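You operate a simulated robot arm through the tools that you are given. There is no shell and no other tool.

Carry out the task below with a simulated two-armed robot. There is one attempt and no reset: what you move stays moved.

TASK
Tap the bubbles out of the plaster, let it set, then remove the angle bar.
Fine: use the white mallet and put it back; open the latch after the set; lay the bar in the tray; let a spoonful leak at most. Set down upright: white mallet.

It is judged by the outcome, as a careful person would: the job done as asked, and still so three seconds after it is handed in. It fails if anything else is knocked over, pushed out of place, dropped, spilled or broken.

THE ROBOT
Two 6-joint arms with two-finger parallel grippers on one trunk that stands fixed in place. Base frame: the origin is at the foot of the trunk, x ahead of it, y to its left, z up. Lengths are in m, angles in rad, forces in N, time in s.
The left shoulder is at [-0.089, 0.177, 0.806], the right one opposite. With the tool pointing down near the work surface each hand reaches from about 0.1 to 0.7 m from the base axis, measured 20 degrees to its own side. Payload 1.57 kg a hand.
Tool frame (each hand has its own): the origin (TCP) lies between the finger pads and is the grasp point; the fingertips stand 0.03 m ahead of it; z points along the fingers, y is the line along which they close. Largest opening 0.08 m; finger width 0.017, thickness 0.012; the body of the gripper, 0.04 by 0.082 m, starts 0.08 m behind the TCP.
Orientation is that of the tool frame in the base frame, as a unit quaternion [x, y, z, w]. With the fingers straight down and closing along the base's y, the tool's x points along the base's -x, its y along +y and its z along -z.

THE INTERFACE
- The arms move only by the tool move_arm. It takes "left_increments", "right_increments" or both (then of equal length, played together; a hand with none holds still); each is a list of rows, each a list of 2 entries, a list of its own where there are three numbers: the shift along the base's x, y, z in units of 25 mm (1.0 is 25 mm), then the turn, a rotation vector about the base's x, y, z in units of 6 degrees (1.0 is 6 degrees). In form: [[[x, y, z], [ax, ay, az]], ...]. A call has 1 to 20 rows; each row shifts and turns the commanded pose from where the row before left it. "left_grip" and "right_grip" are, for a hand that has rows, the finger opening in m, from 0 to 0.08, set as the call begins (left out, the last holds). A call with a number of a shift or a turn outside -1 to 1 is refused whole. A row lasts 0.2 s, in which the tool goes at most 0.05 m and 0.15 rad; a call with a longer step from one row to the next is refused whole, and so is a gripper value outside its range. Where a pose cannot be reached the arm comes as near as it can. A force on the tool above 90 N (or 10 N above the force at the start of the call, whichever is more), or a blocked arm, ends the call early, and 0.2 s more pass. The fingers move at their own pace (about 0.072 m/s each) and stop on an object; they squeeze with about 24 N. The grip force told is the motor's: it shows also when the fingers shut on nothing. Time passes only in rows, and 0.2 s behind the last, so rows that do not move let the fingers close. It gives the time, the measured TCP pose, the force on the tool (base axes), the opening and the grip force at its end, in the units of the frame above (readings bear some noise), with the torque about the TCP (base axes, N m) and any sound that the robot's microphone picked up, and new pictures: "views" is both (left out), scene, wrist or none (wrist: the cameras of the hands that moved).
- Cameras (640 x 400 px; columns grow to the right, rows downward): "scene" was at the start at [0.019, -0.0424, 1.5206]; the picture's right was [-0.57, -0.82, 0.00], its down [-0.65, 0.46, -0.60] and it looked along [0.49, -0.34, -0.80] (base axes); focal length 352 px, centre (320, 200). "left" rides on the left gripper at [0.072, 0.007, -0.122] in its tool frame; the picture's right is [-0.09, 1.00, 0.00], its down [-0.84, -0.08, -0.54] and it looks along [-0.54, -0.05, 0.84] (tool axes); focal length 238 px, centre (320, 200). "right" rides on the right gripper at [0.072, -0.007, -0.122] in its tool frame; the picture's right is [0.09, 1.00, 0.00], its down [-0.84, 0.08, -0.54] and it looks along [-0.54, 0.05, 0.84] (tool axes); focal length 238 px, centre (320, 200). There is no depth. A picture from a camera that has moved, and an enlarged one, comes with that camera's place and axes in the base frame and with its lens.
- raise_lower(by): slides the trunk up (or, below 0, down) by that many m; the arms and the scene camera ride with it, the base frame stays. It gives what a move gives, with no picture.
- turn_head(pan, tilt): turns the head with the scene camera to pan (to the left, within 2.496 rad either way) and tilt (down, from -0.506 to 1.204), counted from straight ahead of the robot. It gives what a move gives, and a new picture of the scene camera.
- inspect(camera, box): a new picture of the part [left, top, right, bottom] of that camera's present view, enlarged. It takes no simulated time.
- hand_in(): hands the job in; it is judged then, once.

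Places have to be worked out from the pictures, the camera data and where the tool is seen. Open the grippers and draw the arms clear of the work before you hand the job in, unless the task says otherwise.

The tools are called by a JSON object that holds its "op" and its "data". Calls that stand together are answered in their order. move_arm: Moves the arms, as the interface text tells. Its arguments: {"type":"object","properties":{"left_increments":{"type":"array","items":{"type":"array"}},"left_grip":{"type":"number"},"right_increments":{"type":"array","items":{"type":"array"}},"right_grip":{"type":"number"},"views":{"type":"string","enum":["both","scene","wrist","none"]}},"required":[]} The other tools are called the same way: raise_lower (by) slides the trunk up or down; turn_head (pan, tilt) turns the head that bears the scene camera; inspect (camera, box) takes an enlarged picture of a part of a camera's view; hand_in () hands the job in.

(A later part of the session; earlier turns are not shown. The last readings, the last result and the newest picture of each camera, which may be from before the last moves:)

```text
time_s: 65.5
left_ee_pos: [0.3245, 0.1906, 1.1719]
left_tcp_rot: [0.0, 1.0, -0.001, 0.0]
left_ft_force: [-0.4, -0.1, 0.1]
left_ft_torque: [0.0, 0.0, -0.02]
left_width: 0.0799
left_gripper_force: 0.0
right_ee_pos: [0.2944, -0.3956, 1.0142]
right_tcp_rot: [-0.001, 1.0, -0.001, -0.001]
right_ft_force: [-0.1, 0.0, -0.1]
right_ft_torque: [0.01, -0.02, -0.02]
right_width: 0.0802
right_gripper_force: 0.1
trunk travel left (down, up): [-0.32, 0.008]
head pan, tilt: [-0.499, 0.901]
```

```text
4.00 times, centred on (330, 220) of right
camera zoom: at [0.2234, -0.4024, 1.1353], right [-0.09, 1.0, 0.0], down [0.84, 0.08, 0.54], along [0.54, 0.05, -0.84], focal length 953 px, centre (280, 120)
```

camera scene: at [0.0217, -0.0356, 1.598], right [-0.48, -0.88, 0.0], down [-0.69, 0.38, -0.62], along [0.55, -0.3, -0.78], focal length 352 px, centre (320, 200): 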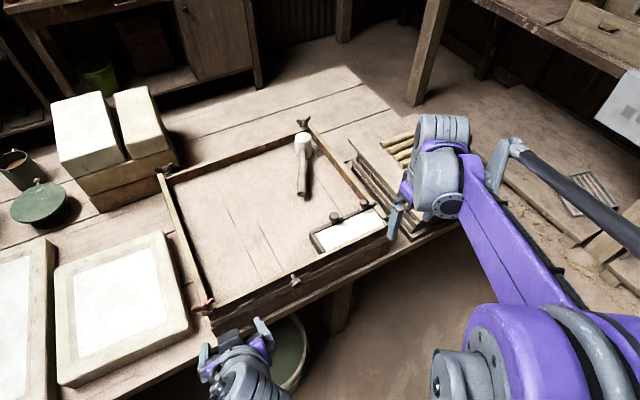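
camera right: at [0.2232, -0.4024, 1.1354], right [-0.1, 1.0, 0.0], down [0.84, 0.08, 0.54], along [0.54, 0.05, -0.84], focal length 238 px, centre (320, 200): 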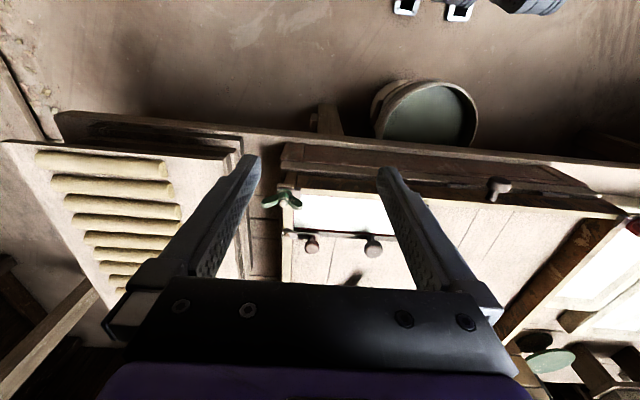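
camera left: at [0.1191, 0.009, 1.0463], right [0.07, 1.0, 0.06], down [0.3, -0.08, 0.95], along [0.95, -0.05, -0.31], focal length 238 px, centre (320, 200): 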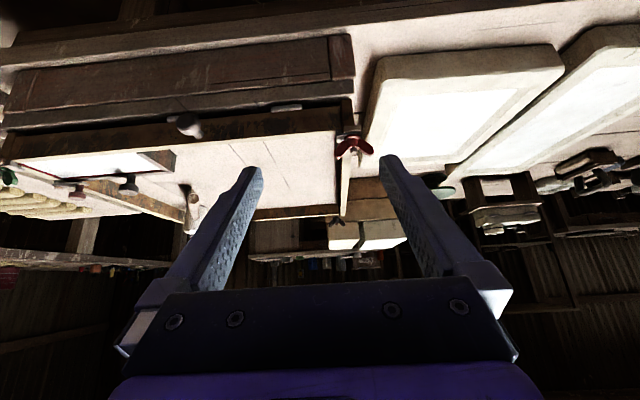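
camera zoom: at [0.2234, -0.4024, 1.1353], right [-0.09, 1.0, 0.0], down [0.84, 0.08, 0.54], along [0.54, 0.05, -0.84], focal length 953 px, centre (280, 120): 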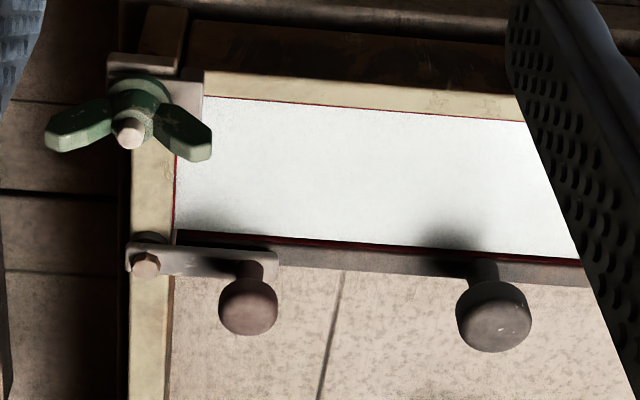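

No visible change yet. I'll keep waiting with still rows, then look again.

{"op": "move_arm", "data": {"right_increments": [[[0, 0, 0], [0, 0, 0]], [[0, 0, 0], [0, 0, 0]], [[0, 0, 0], [0, 0, 0]], [[0, 0, 0], [0, 0, 0]], [[0, 0, 0], [0, 0, 0]], [[0, 0, 0], [0, 0, 0]], [[0, 0, 0], [0, 0, 0]], [[0, 0, 0], [0, 0, 0]], [[0, 0, 0], [0, 0, 0]], [[0, 0, 0], [0, 0, 0]], [[0, 0, 0], [0, 0, 0]], [[0, 0, 0], [0, 0, 0]], [[0, 0, 0], [0, 0, 0]], [[0, 0, 0], [0, 0, 0]], [[0, 0, 0], [0, 0, 0]], [[0, 0, 0], [0, 0, 0]], [[0, 0, 0], [0, 0, 0]], [[0, 0, 0], [0, 0, 0]], [[0, 0, 0], [0, 0, 0]], [[0, 0, 0], [0, 0, 0]]], "views": "none"}}

{"op": "move_arm", "data": {"right_increments": [[[0, 0, 0], [0, 0, 0]], [[0, 0, 0], [0, 0, 0]], [[0, 0, 0], [0, 0, 0]], [[0, 0, 0], [0, 0, 0]], [[0, 0, 0], [0, 0, 0]], [[0, 0, 0], [0, 0, 0]], [[0, 0, 0], [0, 0, 0]], [[0, 0, 0], [0, 0, 0]], [[0, 0, 0], [0, 0, 0]], [[0, 0, 0], [0, 0, 0]], [[0, 0, 0], [0, 0, 0]], [[0, 0, 0], [0, 0, 0]], [[0, 0, 0], [0, 0, 0]], [[0, 0, 0], [0, 0, 0]], [[0, 0, 0], [0, 0, 0]], [[0, 0, 0], [0, 0, 0]], [[0, 0, 0], [0, 0, 0]], [[0, 0, 0], [0, 0, 0]], [[0, 0, 0], [0, 0, 0]], [[0, 0, 0], [0, 0, 0]]], "views": "none"}}

{"op": "move_arm", "data": {"right_increments": [[[0, 0, 0], [0, 0, 0]], [[0, 0, 0], [0, 0, 0]], [[0, 0, 0], [0, 0, 0]], [[0, 0, 0], [0, 0, 0]], [[0, 0, 0], [0, 0, 0]], [[0, 0, 0], [0, 0, 0]], [[0, 0, 0], [0, 0, 0]], [[0, 0, 0], [0, 0, 0]], [[0, 0, 0], [0, 0, 0]], [[0, 0, 0], [0, 0, 0]], [[0, 0, 0], [0, 0, 0]], [[0, 0, 0], [0, 0, 0]], [[0, 0, 0], [0, 0, 0]], [[0, 0, 0], [0, 0, 0]], [[0, 0, 0], [0, 0, 0]], [[0, 0, 0], [0, 0, 0]], [[0, 0, 0], [0, 0, 0]], [[0, 0, 0], [0, 0, 0]], [[0, 0, 0], [0, 0, 0]], [[0, 0, 0], [0, 0, 0]]], "views": "none"}}

{"op": "inspect", "data": {"camera": "scene", "box": [305, 190, 405, 265]}}

{"op": "inspect", "data": {"camera": "right", "box": [270, 170, 390, 270]}}

```text
time_s: 69.7
left_ee_pos: [0.324, 0.1914, 1.1712]
left_tcp_rot: [0.0, 1.0, 0.0, 0.0]
left_ft_force: [-0.4, -0.5, 0.1]
left_ft_torque: [-0.03, -0.02, 0.03]
left_width: 0.0798
left_gripper_force: 0.1
right_ee_pos: [0.2959, -0.3962, 1.0142]
right_tcp_rot: [-0.001, 1.0, -0.001, -0.002]
right_ft_force: [0.1, -0.3, 0.7]
right_ft_torque: [0.0, -0.03, -0.01]
right_width: 0.0797
right_gripper_force: 0.0
trunk travel left (down, up): [-0.32, 0.008]
head pan, tilt: [-0.499, 0.901]
```

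```text
time_s: 73.9
left_ee_pos: [0.3247, 0.1906, 1.1714]
left_tcp_rot: [-0.001, 1.0, 0.0, 0.0]
left_ft_force: [0.5, 0.4, 0.3]
left_ft_torque: [0.03, -0.02, 0.0]
left_width: 0.0801
left_gripper_force: 0.0
right_ee_pos: [0.2945, -0.3959, 1.0147]
right_tcp_rot: [-0.001, 1.0, -0.001, -0.001]
right_ft_force: [-0.3, 0.4, 0.1]
right_ft_torque: [-0.02, -0.01, 0.03]
right_width: 0.0799
right_gripper_force: 0.0
trunk travel left (down, up): [-0.32, 0.008]
head pan, tilt: [-0.499, 0.901]
```

```text
time_s: 78.1
left_ee_pos: [0.3243, 0.1916, 1.173]
left_tcp_rot: [0.001, 1.0, 0.0, 0.0]
left_ft_force: [-0.3, 0.5, -0.6]
left_ft_torque: [0.01, -0.03, -0.01]
left_width: 0.0801
left_gripper_force: 0.1
right_ee_pos: [0.2952, -0.3955, 1.0142]
right_tcp_rot: [-0.001, 1.0, 0.0, -0.002]
right_ft_force: [-0.3, 0.4, -0.3]
right_ft_torque: [0.01, 0.01, 0.04]
right_width: 0.08
right_gripper_force: 0.2
trunk travel left (down, up): [-0.32, 0.008]
head pan, tilt: [-0.499, 0.901]
```

```text
5.33 times, centred on (355, 228) of scene
camera zoom: at [0.022, -0.036, 1.598], right [-0.48, -0.88, 0.0], down [-0.69, 0.38, -0.62], along [0.55, -0.3, -0.78], focal length 1879 px, centre (133, 53)
```

zoom: 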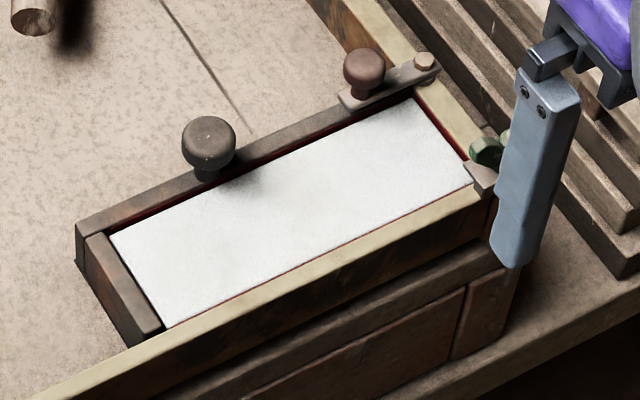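

```text
4.00 times, centred on (330, 220) of right
camera zoom: at [0.2234, -0.4024, 1.1353], right [-0.09, 1.0, 0.0], down [0.84, 0.08, 0.54], along [0.54, 0.05, -0.84], focal length 953 px, centre (280, 120)
```

zoom: 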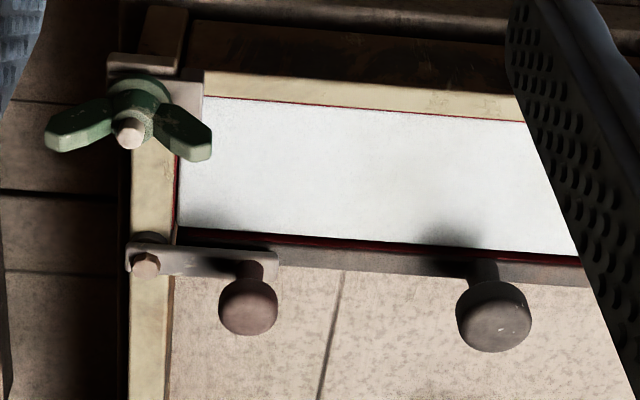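

The plaster's look has changed: more mottled/matte and a slightly wider red margin at its edges. I'll check closely whether that is setting shrinkage or a leak around the bar's foot.

{"op": "inspect", "data": {"camera": "scene", "box": [310, 215, 350, 255]}}

{"op": "inspect", "data": {"camera": "scene", "box": [345, 195, 395, 235]}}

{"op": "inspect", "data": {"camera": "left", "box": [0, 60, 120, 180]}}

{"op": "inspect", "data": {"camera": "right", "box": [280, 180, 340, 250]}}

```text
10.00 times, centred on (330, 235) of scene
camera zoom: at [0.022, -0.036, 1.598], right [-0.48, -0.88, 0.0], down [-0.69, 0.38, -0.62], along [0.55, -0.3, -0.78], focal length 3524 px, centre (220, -150)
```

zoom: 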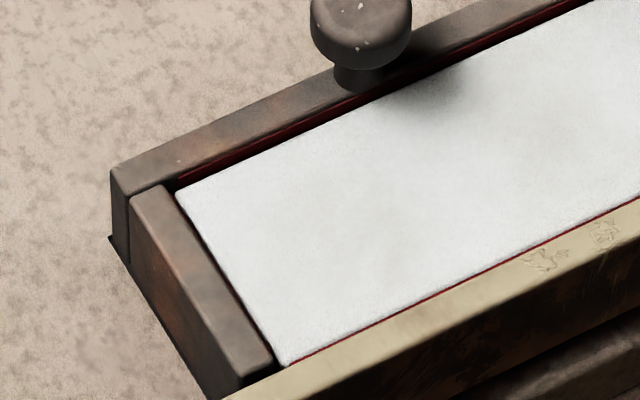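

```text
10.00 times, centred on (370, 215) of scene
camera zoom: at [0.022, -0.036, 1.598], right [-0.48, -0.88, 0.0], down [-0.69, 0.38, -0.62], along [0.55, -0.3, -0.78], focal length 3524 px, centre (-180, 50)
```

zoom: 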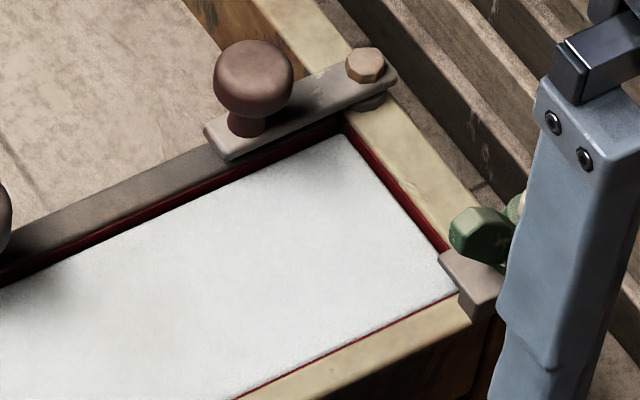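

```text
3.33 times, centred on (60, 120) of left
camera zoom: at [0.2525, 0.1979, 1.294], right [0.09, 1.0, 0.0], down [0.84, -0.08, 0.54], along [0.54, -0.05, -0.84], focal length 794 px, centre (1187, 467)
```

zoom: 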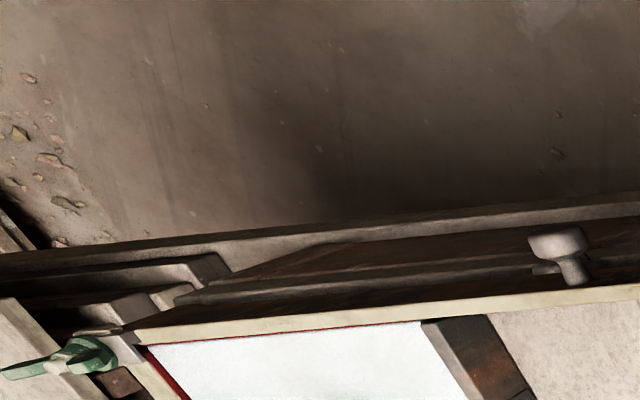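

```text
5.71 times, centred on (310, 215) of right
camera zoom: at [0.2234, -0.4024, 1.1353], right [-0.09, 1.0, 0.0], down [0.84, 0.08, 0.54], along [0.54, 0.05, -0.84], focal length 1362 px, centre (377, 114)
```

zoom: 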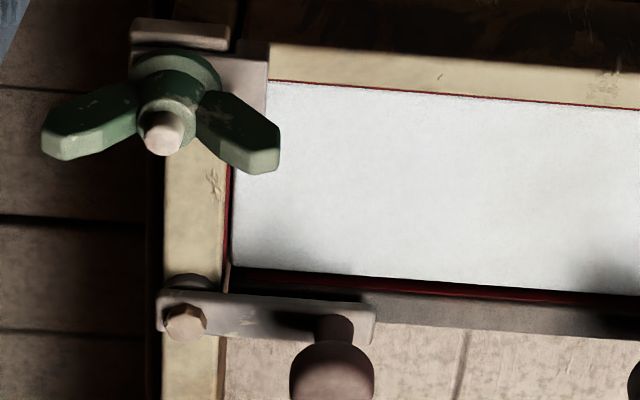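

No leak anywhere; the plaster seems to be shrinking clear of the red-lined walls as it sets. I'll wait longer until its appearance stops changing.

{"op": "move_arm", "data": {"right_increments": [[[0, 0, 0], [0, 0, 0]], [[0, 0, 0], [0, 0, 0]], [[0, 0, 0], [0, 0, 0]], [[0, 0, 0], [0, 0, 0]], [[0, 0, 0], [0, 0, 0]], [[0, 0, 0], [0, 0, 0]], [[0, 0, 0], [0, 0, 0]], [[0, 0, 0], [0, 0, 0]], [[0, 0, 0], [0, 0, 0]], [[0, 0, 0], [0, 0, 0]], [[0, 0, 0], [0, 0, 0]], [[0, 0, 0], [0, 0, 0]], [[0, 0, 0], [0, 0, 0]], [[0, 0, 0], [0, 0, 0]], [[0, 0, 0], [0, 0, 0]], [[0, 0, 0], [0, 0, 0]], [[0, 0, 0], [0, 0, 0]], [[0, 0, 0], [0, 0, 0]], [[0, 0, 0], [0, 0, 0]], [[0, 0, 0], [0, 0, 0]]], "views": "none"}}

{"op": "move_arm", "data": {"right_increments": [[[0, 0, 0], [0, 0, 0]], [[0, 0, 0], [0, 0, 0]], [[0, 0, 0], [0, 0, 0]], [[0, 0, 0], [0, 0, 0]], [[0, 0, 0], [0, 0, 0]], [[0, 0, 0], [0, 0, 0]], [[0, 0, 0], [0, 0, 0]], [[0, 0, 0], [0, 0, 0]], [[0, 0, 0], [0, 0, 0]], [[0, 0, 0], [0, 0, 0]], [[0, 0, 0], [0, 0, 0]], [[0, 0, 0], [0, 0, 0]], [[0, 0, 0], [0, 0, 0]], [[0, 0, 0], [0, 0, 0]], [[0, 0, 0], [0, 0, 0]], [[0, 0, 0], [0, 0, 0]], [[0, 0, 0], [0, 0, 0]], [[0, 0, 0], [0, 0, 0]], [[0, 0, 0], [0, 0, 0]], [[0, 0, 0], [0, 0, 0]]], "views": "none"}}

{"op": "move_arm", "data": {"right_increments": [[[0, 0, 0], [0, 0, 0]], [[0, 0, 0], [0, 0, 0]], [[0, 0, 0], [0, 0, 0]], [[0, 0, 0], [0, 0, 0]], [[0, 0, 0], [0, 0, 0]], [[0, 0, 0], [0, 0, 0]], [[0, 0, 0], [0, 0, 0]], [[0, 0, 0], [0, 0, 0]], [[0, 0, 0], [0, 0, 0]], [[0, 0, 0], [0, 0, 0]], [[0, 0, 0], [0, 0, 0]], [[0, 0, 0], [0, 0, 0]], [[0, 0, 0], [0, 0, 0]], [[0, 0, 0], [0, 0, 0]], [[0, 0, 0], [0, 0, 0]], [[0, 0, 0], [0, 0, 0]], [[0, 0, 0], [0, 0, 0]], [[0, 0, 0], [0, 0, 0]], [[0, 0, 0], [0, 0, 0]], [[0, 0, 0], [0, 0, 0]]], "views": "none"}}

{"op": "move_arm", "data": {"right_increments": [[[0, 0, 0], [0, 0, 0]], [[0, 0, 0], [0, 0, 0]], [[0, 0, 0], [0, 0, 0]], [[0, 0, 0], [0, 0, 0]], [[0, 0, 0], [0, 0, 0]], [[0, 0, 0], [0, 0, 0]], [[0, 0, 0], [0, 0, 0]], [[0, 0, 0], [0, 0, 0]], [[0, 0, 0], [0, 0, 0]], [[0, 0, 0], [0, 0, 0]], [[0, 0, 0], [0, 0, 0]], [[0, 0, 0], [0, 0, 0]], [[0, 0, 0], [0, 0, 0]], [[0, 0, 0], [0, 0, 0]], [[0, 0, 0], [0, 0, 0]], [[0, 0, 0], [0, 0, 0]], [[0, 0, 0], [0, 0, 0]], [[0, 0, 0], [0, 0, 0]], [[0, 0, 0], [0, 0, 0]], [[0, 0, 0], [0, 0, 0]]], "views": "none"}}

{"op": "inspect", "data": {"camera": "scene", "box": [310, 215, 350, 255]}}

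{"op": "inspect", "data": {"camera": "scene", "box": [345, 195, 395, 235]}}

{"op": "inspect", "data": {"camera": "right", "box": [270, 170, 390, 270]}}

```text
time_s: 82.3
left_ee_pos: [0.3256, 0.1901, 1.1722]
left_tcp_rot: [0.0, 1.0, 0.0, 0.0]
left_ft_force: [-0.5, 0.5, 0.0]
left_ft_torque: [-0.02, -0.01, -0.01]
left_width: 0.08
left_gripper_force: 0.0
right_ee_pos: [0.2944, -0.395, 1.0149]
right_tcp_rot: [-0.001, 1.0, -0.001, -0.002]
right_ft_force: [-0.2, -0.4, -0.6]
right_ft_torque: [-0.01, -0.01, 0.02]
right_width: 0.08
right_gripper_force: 0.0
trunk travel left (down, up): [-0.32, 0.008]
head pan, tilt: [-0.499, 0.901]
```

```text
time_s: 86.5
left_ee_pos: [0.3237, 0.1919, 1.171]
left_tcp_rot: [-0.001, 1.0, 0.0, 0.0]
left_ft_force: [0.0, 0.7, -0.3]
left_ft_torque: [0.01, 0.03, -0.03]
left_width: 0.0798
left_gripper_force: 0.1
right_ee_pos: [0.2951, -0.3956, 1.0146]
right_tcp_rot: [-0.001, 1.0, -0.001, -0.002]
right_ft_force: [-0.8, 0.1, -0.2]
right_ft_torque: [-0.01, -0.03, 0.02]
right_width: 0.08
right_gripper_force: 0.1
trunk travel left (down, up): [-0.32, 0.008]
head pan, tilt: [-0.499, 0.901]
```

```text
time_s: 90.7
left_ee_pos: [0.3243, 0.191, 1.1728]
left_tcp_rot: [0.0, 1.0, 0.001, 0.0]
left_ft_force: [-0.3, -0.3, -0.4]
left_ft_torque: [0.01, -0.02, -0.02]
left_width: 0.0799
left_gripper_force: 0.1
right_ee_pos: [0.2946, -0.3958, 1.0146]
right_tcp_rot: [-0.001, 1.0, -0.001, -0.002]
right_ft_force: [0.2, 1.0, -0.1]
right_ft_torque: [-0.01, -0.04, -0.01]
right_width: 0.0802
right_gripper_force: 0.1
trunk travel left (down, up): [-0.32, 0.008]
head pan, tilt: [-0.499, 0.901]
```

```text
time_s: 94.9
left_ee_pos: [0.3245, 0.1917, 1.1727]
left_tcp_rot: [0.0, 1.0, 0.0, 0.0]
left_ft_force: [0.3, -0.1, -0.3]
left_ft_torque: [-0.02, 0.0, 0.02]
left_width: 0.0801
left_gripper_force: 0.1
right_ee_pos: [0.2938, -0.3962, 1.0132]
right_tcp_rot: [-0.001, 1.0, -0.002, -0.002]
right_ft_force: [-0.1, 0.0, -0.1]
right_ft_torque: [-0.01, 0.03, 0.0]
right_width: 0.08
right_gripper_force: 0.1
trunk travel left (down, up): [-0.32, 0.008]
head pan, tilt: [-0.499, 0.901]
```

```text
10.00 times, centred on (330, 235) of scene
camera zoom: at [0.022, -0.036, 1.598], right [-0.48, -0.88, 0.0], down [-0.69, 0.38, -0.62], along [0.55, -0.3, -0.78], focal length 3524 px, centre (220, -150)
```

zoom: 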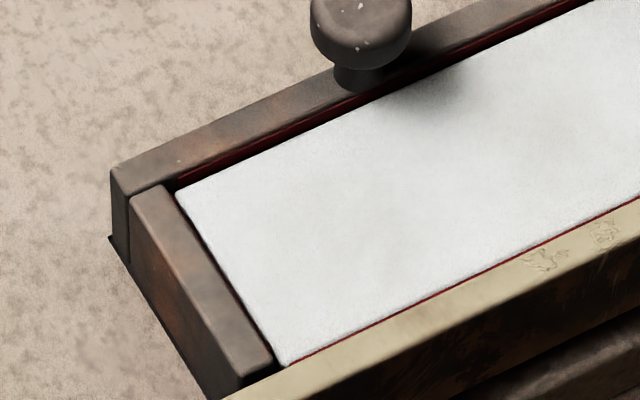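

```text
10.00 times, centred on (370, 215) of scene
camera zoom: at [0.022, -0.036, 1.598], right [-0.48, -0.88, 0.0], down [-0.69, 0.38, -0.62], along [0.55, -0.3, -0.78], focal length 3524 px, centre (-180, 50)
```

zoom: 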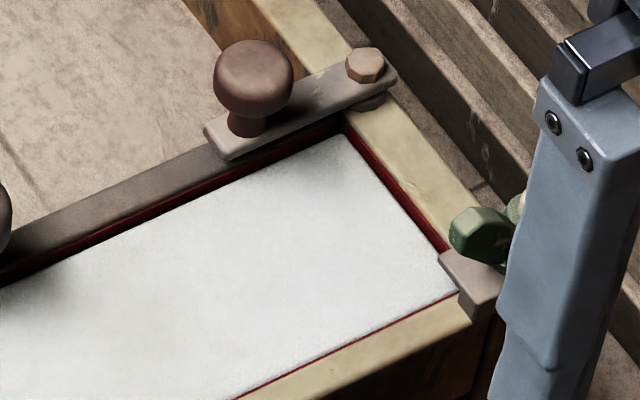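

```text
4.00 times, centred on (330, 220) of right
camera zoom: at [0.2234, -0.4024, 1.1353], right [-0.09, 1.0, 0.0], down [0.84, 0.08, 0.54], along [0.54, 0.05, -0.84], focal length 953 px, centre (280, 120)
```

zoom: 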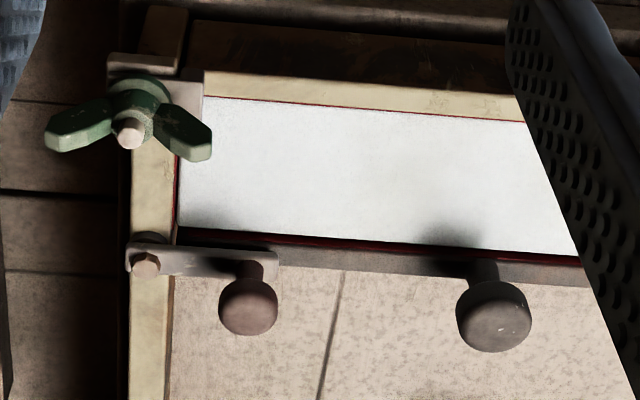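

Between t=78 and t=95 the plaster's appearance is unchanged: it has set (clean edges, no leak). Now for the latch: I'll bring the right hand above its knob (≈0.448,-0.392, top 0.902), turned -90° so the fingers straddle it along x.

{"op": "move_arm", "data": {"right_increments": [[[0.41, 0.01, 0], [0, 0, -1]], [[0.41, 0.01, 0], [0, 0, -1]], [[0.41, 0.01, 0], [0, 0, -1]], [[0.41, 0.01, 0], [0, 0, -1]], [[0.41, 0.01, 0], [0, 0, -1]], [[0.41, 0.01, 0], [0, 0, -1]], [[0.41, 0.01, 0], [0, 0, -1]], [[0.41, 0.01, 0], [0, 0, -1]], [[0.41, 0.01, 0], [0, 0, -1]], [[0.41, 0.01, 0], [0, 0, -1]], [[0.41, 0.01, 0], [0, 0, -1]], [[0.41, 0.01, 0], [0, 0, -1]], [[0.41, 0.01, 0], [0, 0, -1]], [[0.41, 0.01, 0], [0, 0, -1]], [[0.42, 0.01, 0], [0, 0, -1]], [[0, 0, 0], [0, 0, 0]]], "right_grip": 0.05, "views": "both"}}

{"op": "inspect", "data": {"camera": "right", "box": [220, 80, 420, 290]}}

{"op": "inspect", "data": {"camera": "scene", "box": [300, 160, 420, 260]}}

```text
time_s: 98.3
left_ee_pos: [0.324, 0.1914, 1.1728]
left_tcp_rot: [-0.001, 1.0, 0.0, 0.0]
left_ft_force: [0.3, -0.6, 0.0]
left_ft_torque: [-0.03, 0.02, -0.03]
left_width: 0.0802
left_gripper_force: 0.1
right_ee_pos: [0.4472, -0.3916, 1.0156]
right_tcp_rot: [0.707, 0.708, 0.001, -0.002]
right_ft_force: [0.4, 0.2, 0.6]
right_ft_torque: [-0.02, 0.0, 0.01]
right_width: 0.05
right_gripper_force: 0.1
trunk travel left (down, up): [-0.32, 0.008]
head pan, tilt: [-0.499, 0.901]
camera scene: at [0.0218, -0.036, 1.598], right [-0.48, -0.88, 0.0], down [-0.69, 0.38, -0.62], along [0.55, -0.3, -0.78], focal length 352 px, centre (320, 200)
camera right: at [0.4414, -0.3217, 1.1362], right [1.0, 0.09, 0.0], down [0.08, -0.84, 0.54], along [0.05, -0.54, -0.84], focal length 238 px, centre (320, 200)
```

scene: 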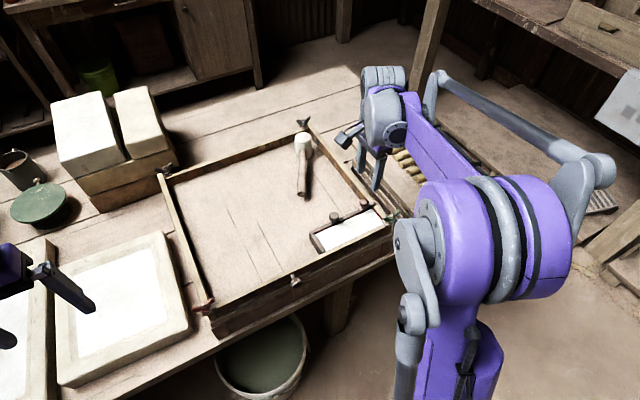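
right: 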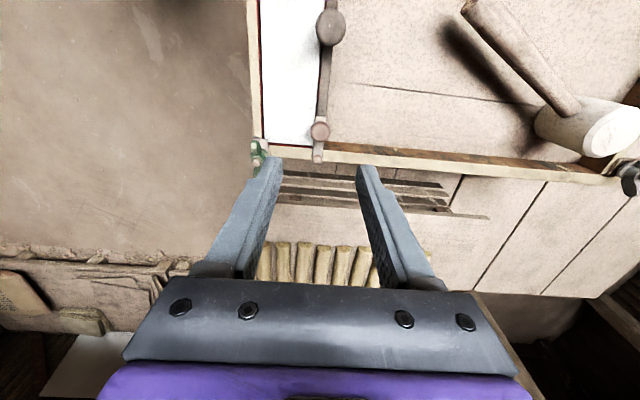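

```text
1.90 times, centred on (320, 185) of right
camera zoom: at [0.4414, -0.3217, 1.1362], right [1.0, 0.09, 0.0], down [0.08, -0.84, 0.54], along [0.05, -0.54, -0.84], focal length 454 px, centre (320, 229)
```

zoom: 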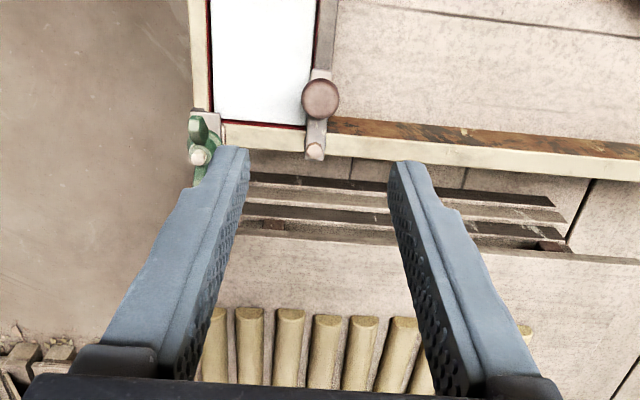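

```text
4.00 times, centred on (360, 210) of scene
camera zoom: at [0.0218, -0.036, 1.598], right [-0.48, -0.88, 0.0], down [-0.69, 0.38, -0.62], along [0.55, -0.3, -0.78], focal length 1410 px, centre (160, 160)
```

zoom: 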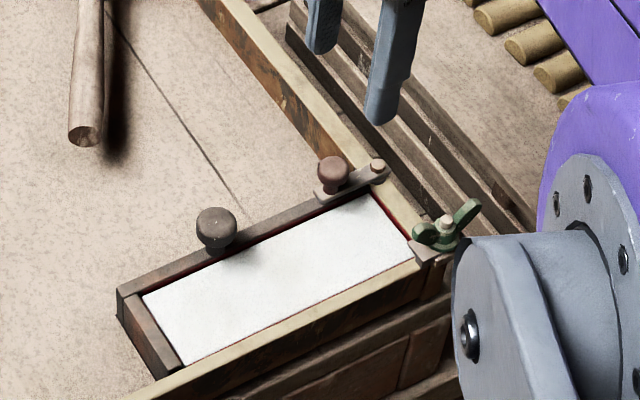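

The knob projects exactly under the tool point. I'll narrow the fingers to 36 mm as a loose cage and descend so the tips are level with the knob's head (tool z≈0.917).

{"op": "move_arm", "data": {"right_increments": [[[0.04, 0, -0.7], [0, 0, 0]], [[0, 0, -0.8], [0, 0, 0]], [[0, 0, -0.8], [0, 0, 0]], [[0, 0, -0.8], [0, 0, 0]], [[0, 0, -0.5], [0, 0, 0]], [[0, 0, -0.34], [0, 0, 0]], [[0, 0, 0], [0, 0, 0]]], "right_grip": 0.036, "views": "wrist"}}

{"op": "inspect", "data": {"camera": "right", "box": [220, 80, 420, 290]}}

{"op": "inspect", "data": {"camera": "scene", "box": [330, 170, 410, 240]}}

```text
time_s: 99.9
left_ee_pos: [0.3234, 0.1911, 1.1728]
left_tcp_rot: [0.0, 1.0, 0.0, 0.0]
left_ft_force: [0.2, 0.0, -0.7]
left_ft_torque: [-0.01, -0.05, -0.02]
left_width: 0.0802
left_gripper_force: 0.0
right_ee_pos: [0.4489, -0.3943, 0.9162]
right_tcp_rot: [0.706, 0.708, 0.001, -0.001]
right_ft_force: [-0.6, -0.6, 0.2]
right_ft_torque: [0.0, 0.03, -0.02]
right_width: 0.0359
right_gripper_force: 0.1
trunk travel left (down, up): [-0.32, 0.008]
head pan, tilt: [-0.499, 0.901]
camera right: at [0.4418, -0.3234, 1.037], right [1.0, 0.09, 0.0], down [0.08, -0.84, 0.54], along [0.05, -0.54, -0.84], focal length 238 px, centre (320, 200)
```

right: 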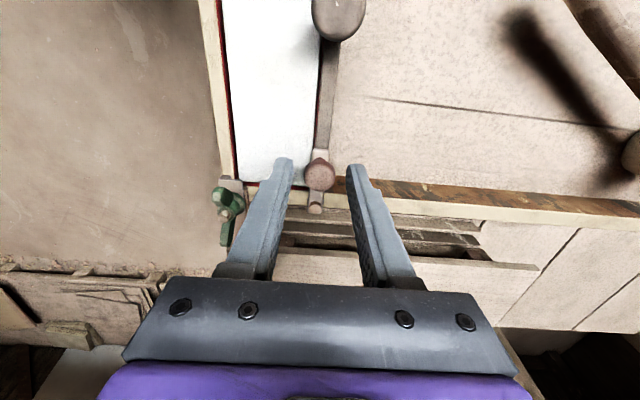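

```text
1.90 times, centred on (320, 185) of right
camera zoom: at [0.4418, -0.3234, 1.037], right [1.0, 0.09, 0.0], down [0.08, -0.84, 0.54], along [0.05, -0.54, -0.84], focal length 454 px, centre (320, 229)
```

zoom: 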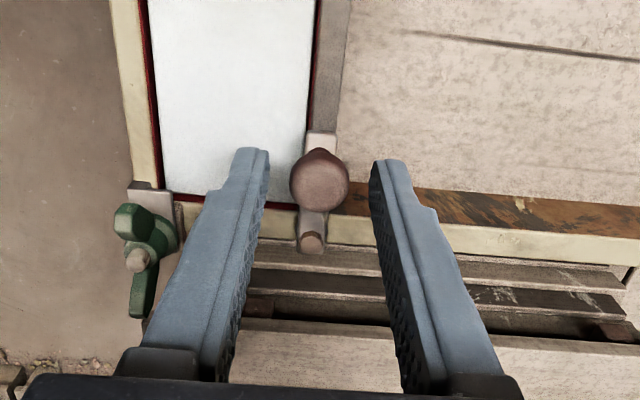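

```text
5.71 times, centred on (370, 205) of scene
camera zoom: at [0.0219, -0.036, 1.598], right [-0.48, -0.88, 0.0], down [-0.69, 0.38, -0.62], along [0.55, -0.3, -0.78], focal length 2014 px, centre (34, 171)
```

zoom: 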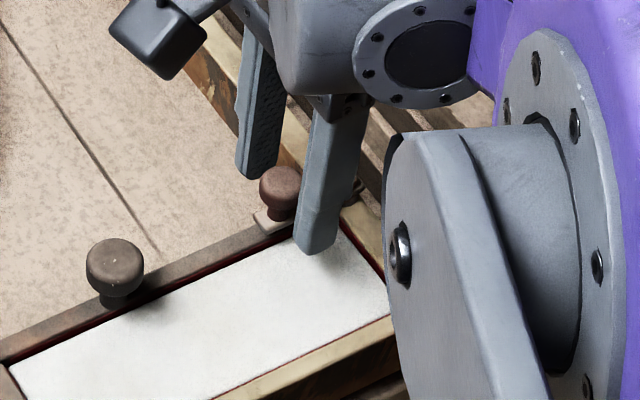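

The knob is caged between the fingers. I'll close the cage to 26 mm and swing the knob along an arc about the bolt (0.4494,-0.4295) toward +x, away from the plaster, turning the wrist with it – first half now.

{"op": "move_arm", "data": {"right_increments": [[[0, 0, 0], [0, 0, 0]], [[0, 0, 0], [0, 0, 0]], [[0.273, -0.025, 0], [0, 0, -0.9]], [[0.264, -0.074, 0], [0, 0, -0.9]], [[0.246, -0.122, 0], [0, 0, -0.9]], [[0.22, -0.164, 0], [0, 0, -0.9]], [[0, 0, 0], [0, 0, 0]]], "right_grip": 0.026, "views": "wrist"}}

{"op": "inspect", "data": {"camera": "right", "box": [220, 80, 420, 290]}}

{"op": "inspect", "data": {"camera": "scene", "box": [330, 170, 410, 240]}}

```text
time_s: 101.5
left_ee_pos: [0.324, 0.1907, 1.1718]
left_tcp_rot: [-0.001, 1.0, 0.0, 0.001]
left_ft_force: [-0.5, 0.3, 0.5]
left_ft_torque: [-0.01, -0.01, -0.02]
left_width: 0.0799
left_gripper_force: 0.1
right_ee_pos: [0.474, -0.4038, 0.9154]
right_tcp_rot: [0.826, 0.563, 0.0, -0.002]
right_ft_force: [0.1, -0.2, -0.8]
right_ft_torque: [-0.01, -0.01, -0.01]
right_width: 0.026
right_gripper_force: 0.0
trunk travel left (down, up): [-0.32, 0.008]
head pan, tilt: [-0.499, 0.901]
camera right: at [0.4943, -0.3346, 1.0369], right [0.96, -0.28, 0.0], down [-0.24, -0.81, 0.54], along [-0.15, -0.52, -0.84], focal length 238 px, centre (320, 200)
```

right: 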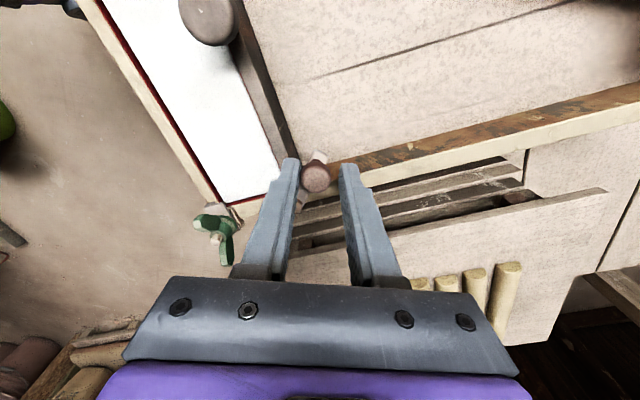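

```text
1.90 times, centred on (320, 185) of right
camera zoom: at [0.4943, -0.3346, 1.0369], right [0.96, -0.28, 0.0], down [-0.24, -0.81, 0.54], along [-0.15, -0.52, -0.84], focal length 454 px, centre (320, 229)
```

zoom: 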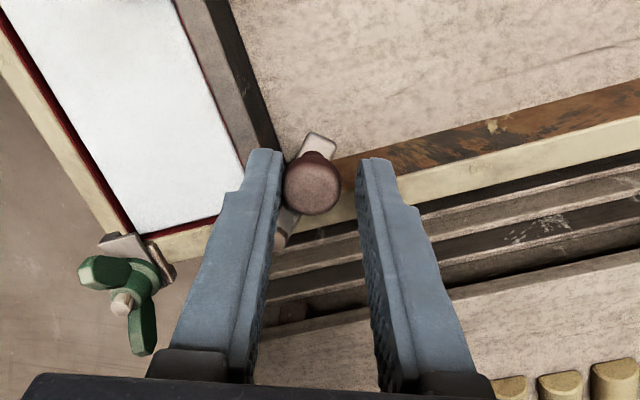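

```text
5.71 times, centred on (370, 205) of scene
camera zoom: at [0.0219, -0.0359, 1.598], right [-0.48, -0.88, 0.0], down [-0.69, 0.38, -0.62], along [0.55, -0.3, -0.78], focal length 2014 px, centre (34, 171)
```

zoom: 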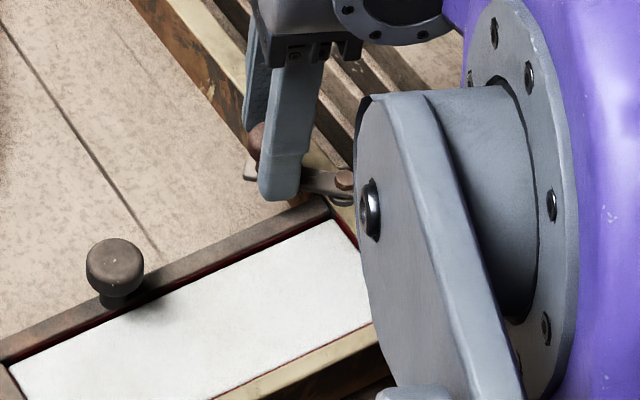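

The latch is swinging freely (now ≈40° open). I'll continue the arc to about 100°.

{"op": "move_arm", "data": {"right_increments": [[[0.186, -0.202, 0], [0, 0, -0.9]], [[0.146, -0.232, 0], [0, 0, -0.9]], [[0.102, -0.255, 0], [0, 0, -0.9]], [[0.053, -0.269, 0], [0, 0, -0.9]], [[0.004, -0.274, 0], [0, 0, -0.9]], [[-0.046, -0.271, 0], [0, 0, -0.9]], [[0, 0, 0], [0, 0, 0]]], "views": "wrist"}}

{"op": "inspect", "data": {"camera": "right", "box": [220, 80, 420, 290]}}

{"op": "inspect", "data": {"camera": "scene", "box": [330, 170, 410, 240]}}

```text
time_s: 103.1
left_ee_pos: [0.3236, 0.1927, 1.1723]
left_tcp_rot: [0.0, 1.0, -0.001, 0.0]
left_ft_force: [0.0, 0.6, -0.1]
left_ft_torque: [0.01, 0.0, -0.03]
left_width: 0.0796
left_gripper_force: 0.0
right_ee_pos: [0.4857, -0.4391, 0.9184]
right_tcp_rot: [0.951, 0.31, 0.002, -0.001]
right_ft_force: [-5.2, 14.6, -1.3]
right_ft_torque: [0.25, 0.08, -0.03]
right_width: 0.0393
right_gripper_force: 7.2
trunk travel left (down, up): [-0.32, 0.008]
head pan, tilt: [-0.499, 0.901]
camera right: at [0.5399, -0.3917, 1.0384], right [0.66, -0.75, 0.0], down [-0.63, -0.56, 0.54], along [-0.41, -0.36, -0.84], focal length 238 px, centre (320, 200)
```

right: 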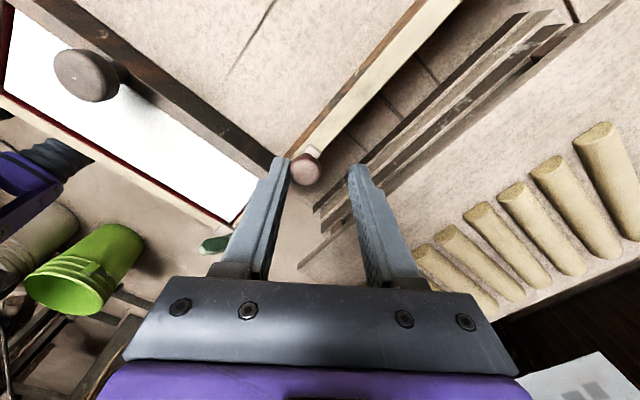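

```text
1.90 times, centred on (320, 185) of right
camera zoom: at [0.5399, -0.3917, 1.0384], right [0.66, -0.75, 0.0], down [-0.63, -0.56, 0.54], along [-0.41, -0.36, -0.84], focal length 454 px, centre (320, 229)
```

zoom: 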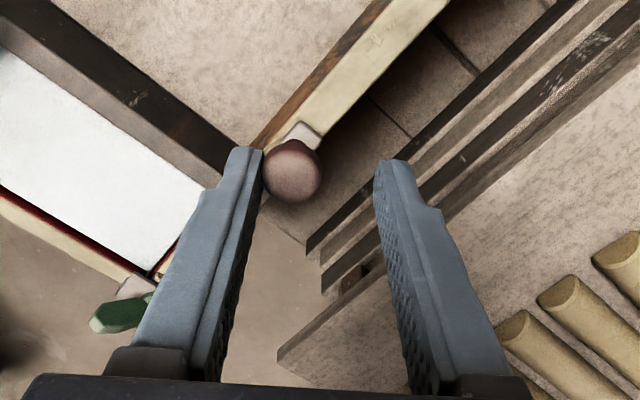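

```text
5.71 times, centred on (370, 205) of scene
camera zoom: at [0.0215, -0.034, 1.598], right [-0.48, -0.88, 0.0], down [-0.69, 0.37, -0.62], along [0.55, -0.3, -0.78], focal length 2014 px, centre (34, 171)
```

zoom: 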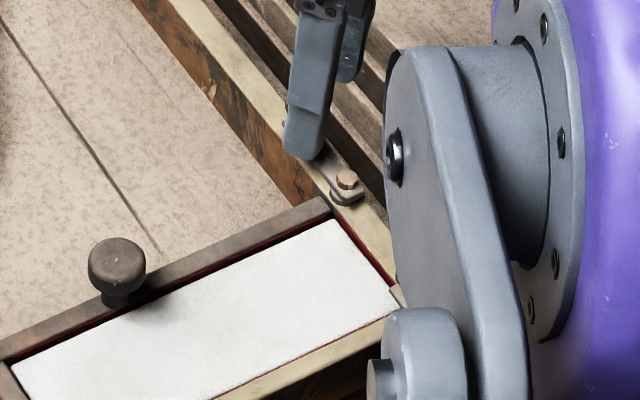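

The latch has reached its end stop lying along the right rail, with ~15 N on the finger. I'll back off a few mm to unload, then raise the hand clear.

{"op": "move_arm", "data": {"right_increments": [[[-0.16, 0.24, 0], [0, 0, 0]], [[-0.04, 0.06, 0], [0, 0, 0]], [[0, 0, 0], [0, 0, 0]]], "right_grip": 0.05, "views": "none"}}

{"op": "inspect", "data": {"camera": "right", "box": [220, 80, 420, 290]}}

```text
time_s: 103.9
left_ee_pos: [0.3241, 0.1915, 1.1717]
left_tcp_rot: [0.0, 1.0, -0.001, 0.0]
left_ft_force: [0.4, 1.3, 0.8]
left_ft_torque: [0.01, 0.04, -0.01]
left_width: 0.0802
left_gripper_force: 0.0
right_ee_pos: [0.4814, -0.4312, 0.9162]
right_tcp_rot: [0.951, 0.31, 0.0, -0.001]
right_ft_force: [1.6, -0.2, 0.0]
right_ft_torque: [-0.02, -0.01, -0.01]
right_width: 0.0499
right_gripper_force: 0.0
trunk travel left (down, up): [-0.32, 0.008]
head pan, tilt: [-0.499, 0.901]
```

```text
1.90 times, centred on (320, 185) of right
camera zoom: at [0.5356, -0.3862, 1.0372], right [0.66, -0.75, 0.0], down [-0.63, -0.56, 0.54], along [-0.4, -0.36, -0.84], focal length 454 px, centre (320, 229)
```

zoom: 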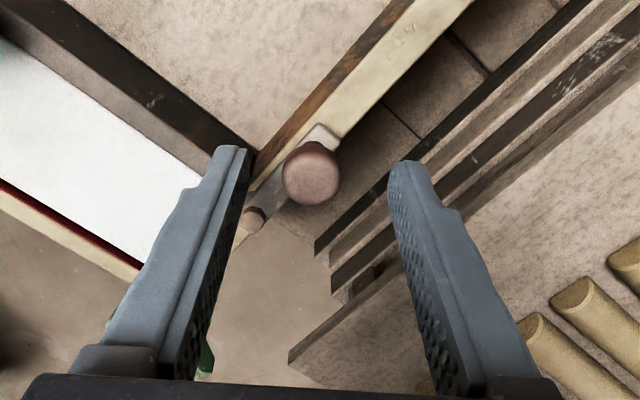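

The latch strap now lies along the rail, clear of the bar, forces near zero. I'll raise the hand and move over the bar's knob (≈0.447,-0.308), turning back so the fingers close along x.

{"op": "move_arm", "data": {"right_increments": [[[0, 0, 0.8], [0, 0, 0]], [[0, 0, 0.8], [0, 0, 0]], [[0, 0, 0.8], [0, 0, 0]], [[0, 0, 0.8], [0, 0, 0]], [[-0.1376, 0.493, 0], [0, 0, 0.898]], [[-0.1376, 0.493, 0], [0, 0, 0.898]], [[-0.1376, 0.493, 0], [0, 0, 0.898]], [[-0.1376, 0.493, 0], [0, 0, 0.898]], [[-0.1376, 0.493, 0], [0, 0, 0.898]], [[-0.1376, 0.493, 0], [0, 0, 0.898]], [[-0.1376, 0.493, 0], [0, 0, 0.898]], [[-0.1376, 0.493, 0], [0, 0, 0.898]], [[-0.1376, 0.493, 0], [0, 0, 0.898]], [[-0.1376, 0.493, 0], [0, 0, 0.898]], [[0, 0, 0], [0, 0, 0]]], "views": "both"}}

{"op": "inspect", "data": {"camera": "right", "box": [220, 60, 420, 270]}}

{"op": "inspect", "data": {"camera": "scene", "box": [300, 160, 420, 260]}}

```text
time_s: 107.1
left_ee_pos: [0.3243, 0.1924, 1.1728]
left_tcp_rot: [0.0, 1.0, 0.0, 0.0]
left_ft_force: [0.4, 0.4, 0.3]
left_ft_torque: [0.0, 0.01, 0.02]
left_width: 0.0798
left_gripper_force: 0.0
right_ee_pos: [0.446, -0.3107, 0.9966]
right_tcp_rot: [0.706, 0.708, 0.0, -0.002]
right_ft_force: [0.5, 0.2, -0.4]
right_ft_torque: [-0.01, -0.01, -0.01]
right_width: 0.0501
right_gripper_force: 0.1
trunk travel left (down, up): [-0.32, 0.008]
head pan, tilt: [-0.499, 0.901]
camera scene: at [0.0221, -0.0363, 1.598], right [-0.48, -0.88, 0.0], down [-0.69, 0.38, -0.62], along [0.55, -0.3, -0.78], focal length 352 px, centre (320, 200)
camera right: at [0.4403, -0.2391, 1.1171], right [1.0, 0.09, 0.0], down [0.08, -0.84, 0.54], along [0.05, -0.54, -0.84], focal length 238 px, centre (320, 200)
```

scene: 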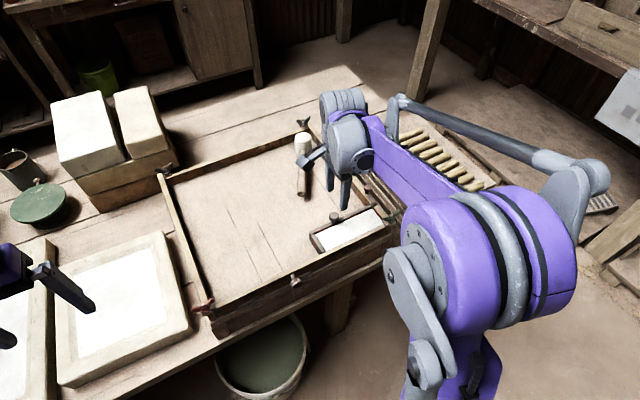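
right: 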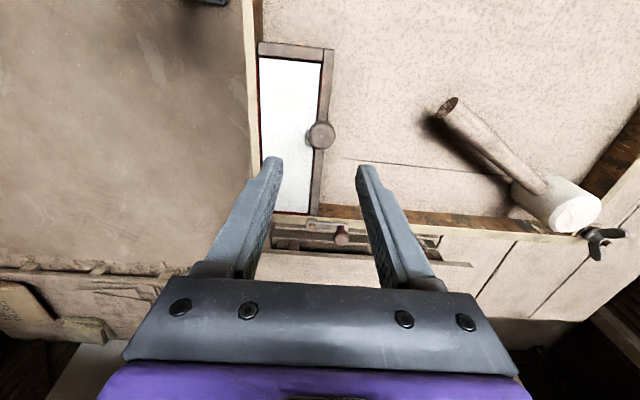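

```text
1.90 times, centred on (320, 165) of right
camera zoom: at [0.4403, -0.2391, 1.1171], right [1.0, 0.09, 0.0], down [0.08, -0.84, 0.54], along [0.05, -0.54, -0.84], focal length 454 px, centre (320, 267)
```

zoom: 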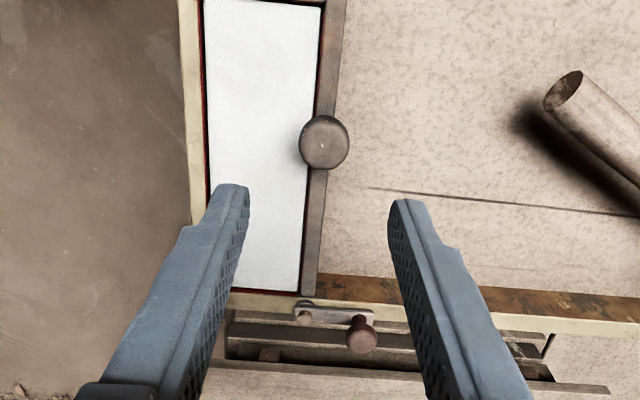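

```text
4.00 times, centred on (360, 210) of scene
camera zoom: at [0.0221, -0.0363, 1.598], right [-0.48, -0.88, 0.0], down [-0.69, 0.38, -0.62], along [0.55, -0.3, -0.78], focal length 1410 px, centre (160, 160)
```

zoom: 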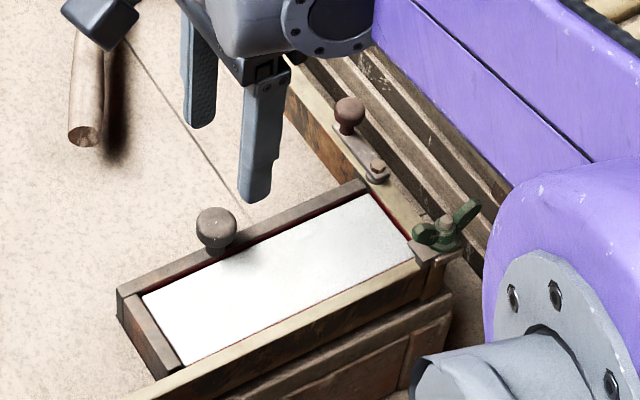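

The latch stays open and the knob is nearly under the tool (about 5 mm toward +y). I'll correct and descend to z≈0.912 around the knob.

{"op": "move_arm", "data": {"right_increments": [[[0.08, 0.18, -0.7], [0, 0, 0]], [[0, 0, -0.8], [0, 0, 0]], [[0, 0, -0.8], [0, 0, 0]], [[0, 0, -0.6], [0, 0, 0]], [[0, 0, -0.48], [0, 0, 0]], [[0, 0, 0], [0, 0, 0]]], "views": "none"}}

{"op": "inspect", "data": {"camera": "right", "box": [220, 80, 420, 290]}}

{"op": "inspect", "data": {"camera": "scene", "box": [300, 170, 400, 260]}}

```text
time_s: 108.5
left_ee_pos: [0.3235, 0.1912, 1.1715]
left_tcp_rot: [0.0, 1.0, 0.0, 0.001]
left_ft_force: [0.5, -0.1, 0.7]
left_ft_torque: [0.02, -0.05, 0.02]
left_width: 0.0799
left_gripper_force: 0.0
right_ee_pos: [0.4484, -0.3057, 0.9132]
right_tcp_rot: [0.707, 0.707, 0.001, -0.002]
right_ft_force: [0.0, 0.1, 0.1]
right_ft_torque: [0.0, -0.04, 0.03]
right_width: 0.0501
right_gripper_force: 0.1
trunk travel left (down, up): [-0.32, 0.008]
head pan, tilt: [-0.499, 0.901]
```

```text
1.90 times, centred on (320, 185) of right
camera zoom: at [0.4421, -0.2348, 1.0331], right [1.0, 0.09, 0.0], down [0.08, -0.84, 0.54], along [0.05, -0.54, -0.84], focal length 454 px, centre (320, 229)
```

zoom: 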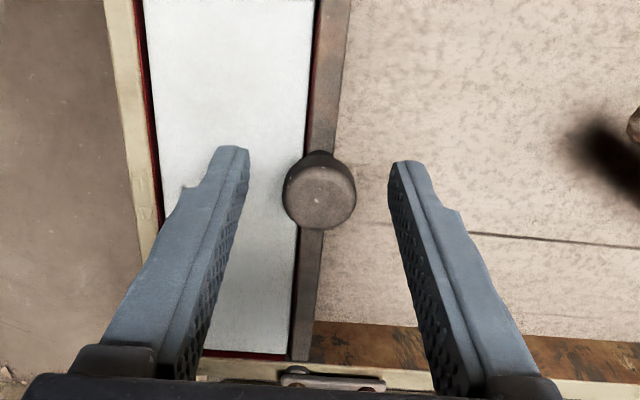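

```text
4.44 times, centred on (350, 215) of scene
camera zoom: at [0.0219, -0.036, 1.598], right [-0.48, -0.88, 0.0], down [-0.69, 0.38, -0.62], along [0.55, -0.3, -0.78], focal length 1566 px, centre (187, 133)
```

zoom: 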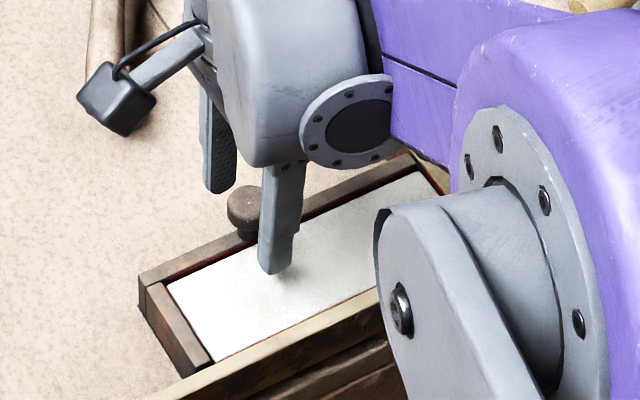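

The knob is centred between the fingers. I'll close on it.

{"op": "move_arm", "data": {"right_increments": [[[0, 0, 0], [0, 0, 0]], [[0, 0, 0], [0, 0, 0]], [[0, 0, 0], [0, 0, 0]], [[0, 0, 0], [0, 0, 0]]], "right_grip": 0.0, "views": "none"}}

{"op": "inspect", "data": {"camera": "right", "box": [220, 80, 420, 290]}}

{"op": "inspect", "data": {"camera": "scene", "box": [300, 170, 400, 260]}}

```text
time_s: 109.5
left_ee_pos: [0.3243, 0.1917, 1.172]
left_tcp_rot: [0.0, 1.0, 0.0, 0.0]
left_ft_force: [0.3, 0.1, 0.2]
left_ft_torque: [-0.01, -0.02, -0.02]
left_width: 0.0799
left_gripper_force: 0.1
right_ee_pos: [0.4483, -0.3058, 0.9123]
right_tcp_rot: [0.708, 0.707, 0.0, -0.002]
right_ft_force: [-0.5, 0.2, -0.8]
right_ft_torque: [0.0, -0.02, 0.0]
right_width: 0.0242
right_gripper_force: 24.4
trunk travel left (down, up): [-0.32, 0.008]
head pan, tilt: [-0.499, 0.901]
```

```text
1.90 times, centred on (320, 185) of right
camera zoom: at [0.4422, -0.2349, 1.0331], right [1.0, 0.09, 0.0], down [0.08, -0.84, 0.54], along [0.05, -0.54, -0.84], focal length 454 px, centre (320, 229)
```

zoom: 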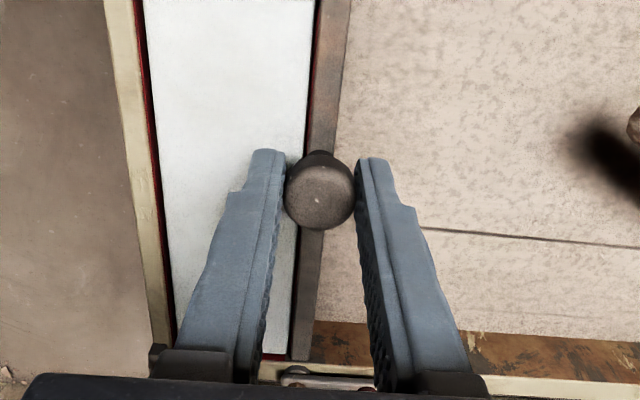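

```text
4.44 times, centred on (350, 215) of scene
camera zoom: at [0.0221, -0.0361, 1.598], right [-0.48, -0.88, 0.0], down [-0.69, 0.38, -0.62], along [0.55, -0.3, -0.78], focal length 1566 px, centre (187, 133)
```

zoom: 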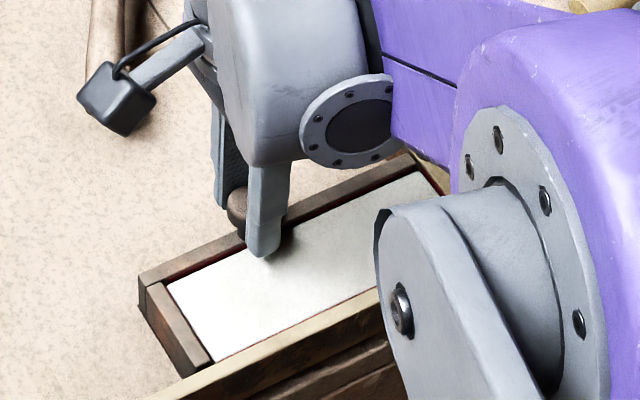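

The knob is held (24 mm). I'll first ease the bar outward from the plaster, diagonally +x/+y by a few mm, and watch the forces.

{"op": "move_arm", "data": {"right_increments": [[[0.08, 0.08, 0], [0, 0, 0]], [[0.08, 0.08, 0], [0, 0, 0]], [[0.08, 0.08, 0], [0, 0, 0]], [[0, 0, 0], [0, 0, 0]]], "views": "none"}}

{"op": "inspect", "data": {"camera": "right", "box": [220, 60, 420, 290]}}

{"op": "inspect", "data": {"camera": "scene", "box": [300, 170, 400, 260]}}

```text
time_s: 110.5
left_ee_pos: [0.3234, 0.1915, 1.1724]
left_tcp_rot: [0.0, 1.0, 0.001, 0.001]
left_ft_force: [0.4, -0.8, 0.3]
left_ft_torque: [0.01, -0.01, -0.04]
left_width: 0.0803
left_gripper_force: 0.1
right_ee_pos: [0.4544, -0.3016, 0.9121]
right_tcp_rot: [0.707, 0.707, 0.001, 0.0]
right_ft_force: [-2.6, -5.7, 12.3]
right_ft_torque: [-0.38, 0.08, -0.03]
right_width: 0.0239
right_gripper_force: 24.1
trunk travel left (down, up): [-0.32, 0.008]
head pan, tilt: [-0.499, 0.901]
```

```text
1.74 times, centred on (320, 175) of right
camera zoom: at [0.4478, -0.2295, 1.0328], right [1.0, 0.09, 0.0], down [0.08, -0.84, 0.54], along [0.05, -0.54, -0.84], focal length 414 px, centre (320, 244)
```

zoom: 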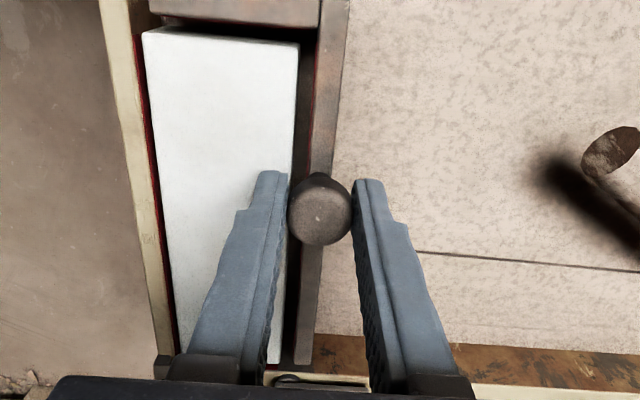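

```text
4.44 times, centred on (350, 215) of scene
camera zoom: at [0.0207, -0.0363, 1.5981], right [-0.48, -0.88, 0.0], down [-0.69, 0.38, -0.62], along [0.55, -0.3, -0.78], focal length 1566 px, centre (187, 133)
```

zoom: 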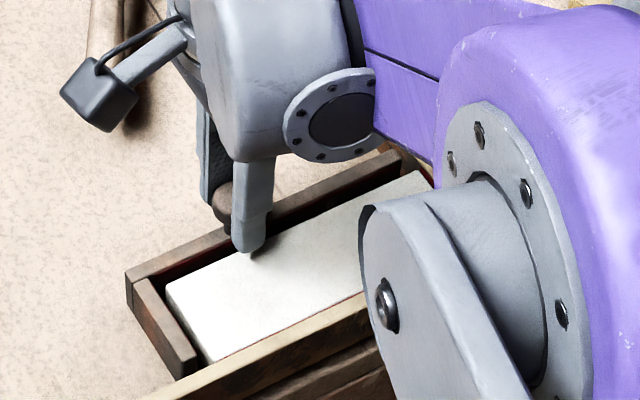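

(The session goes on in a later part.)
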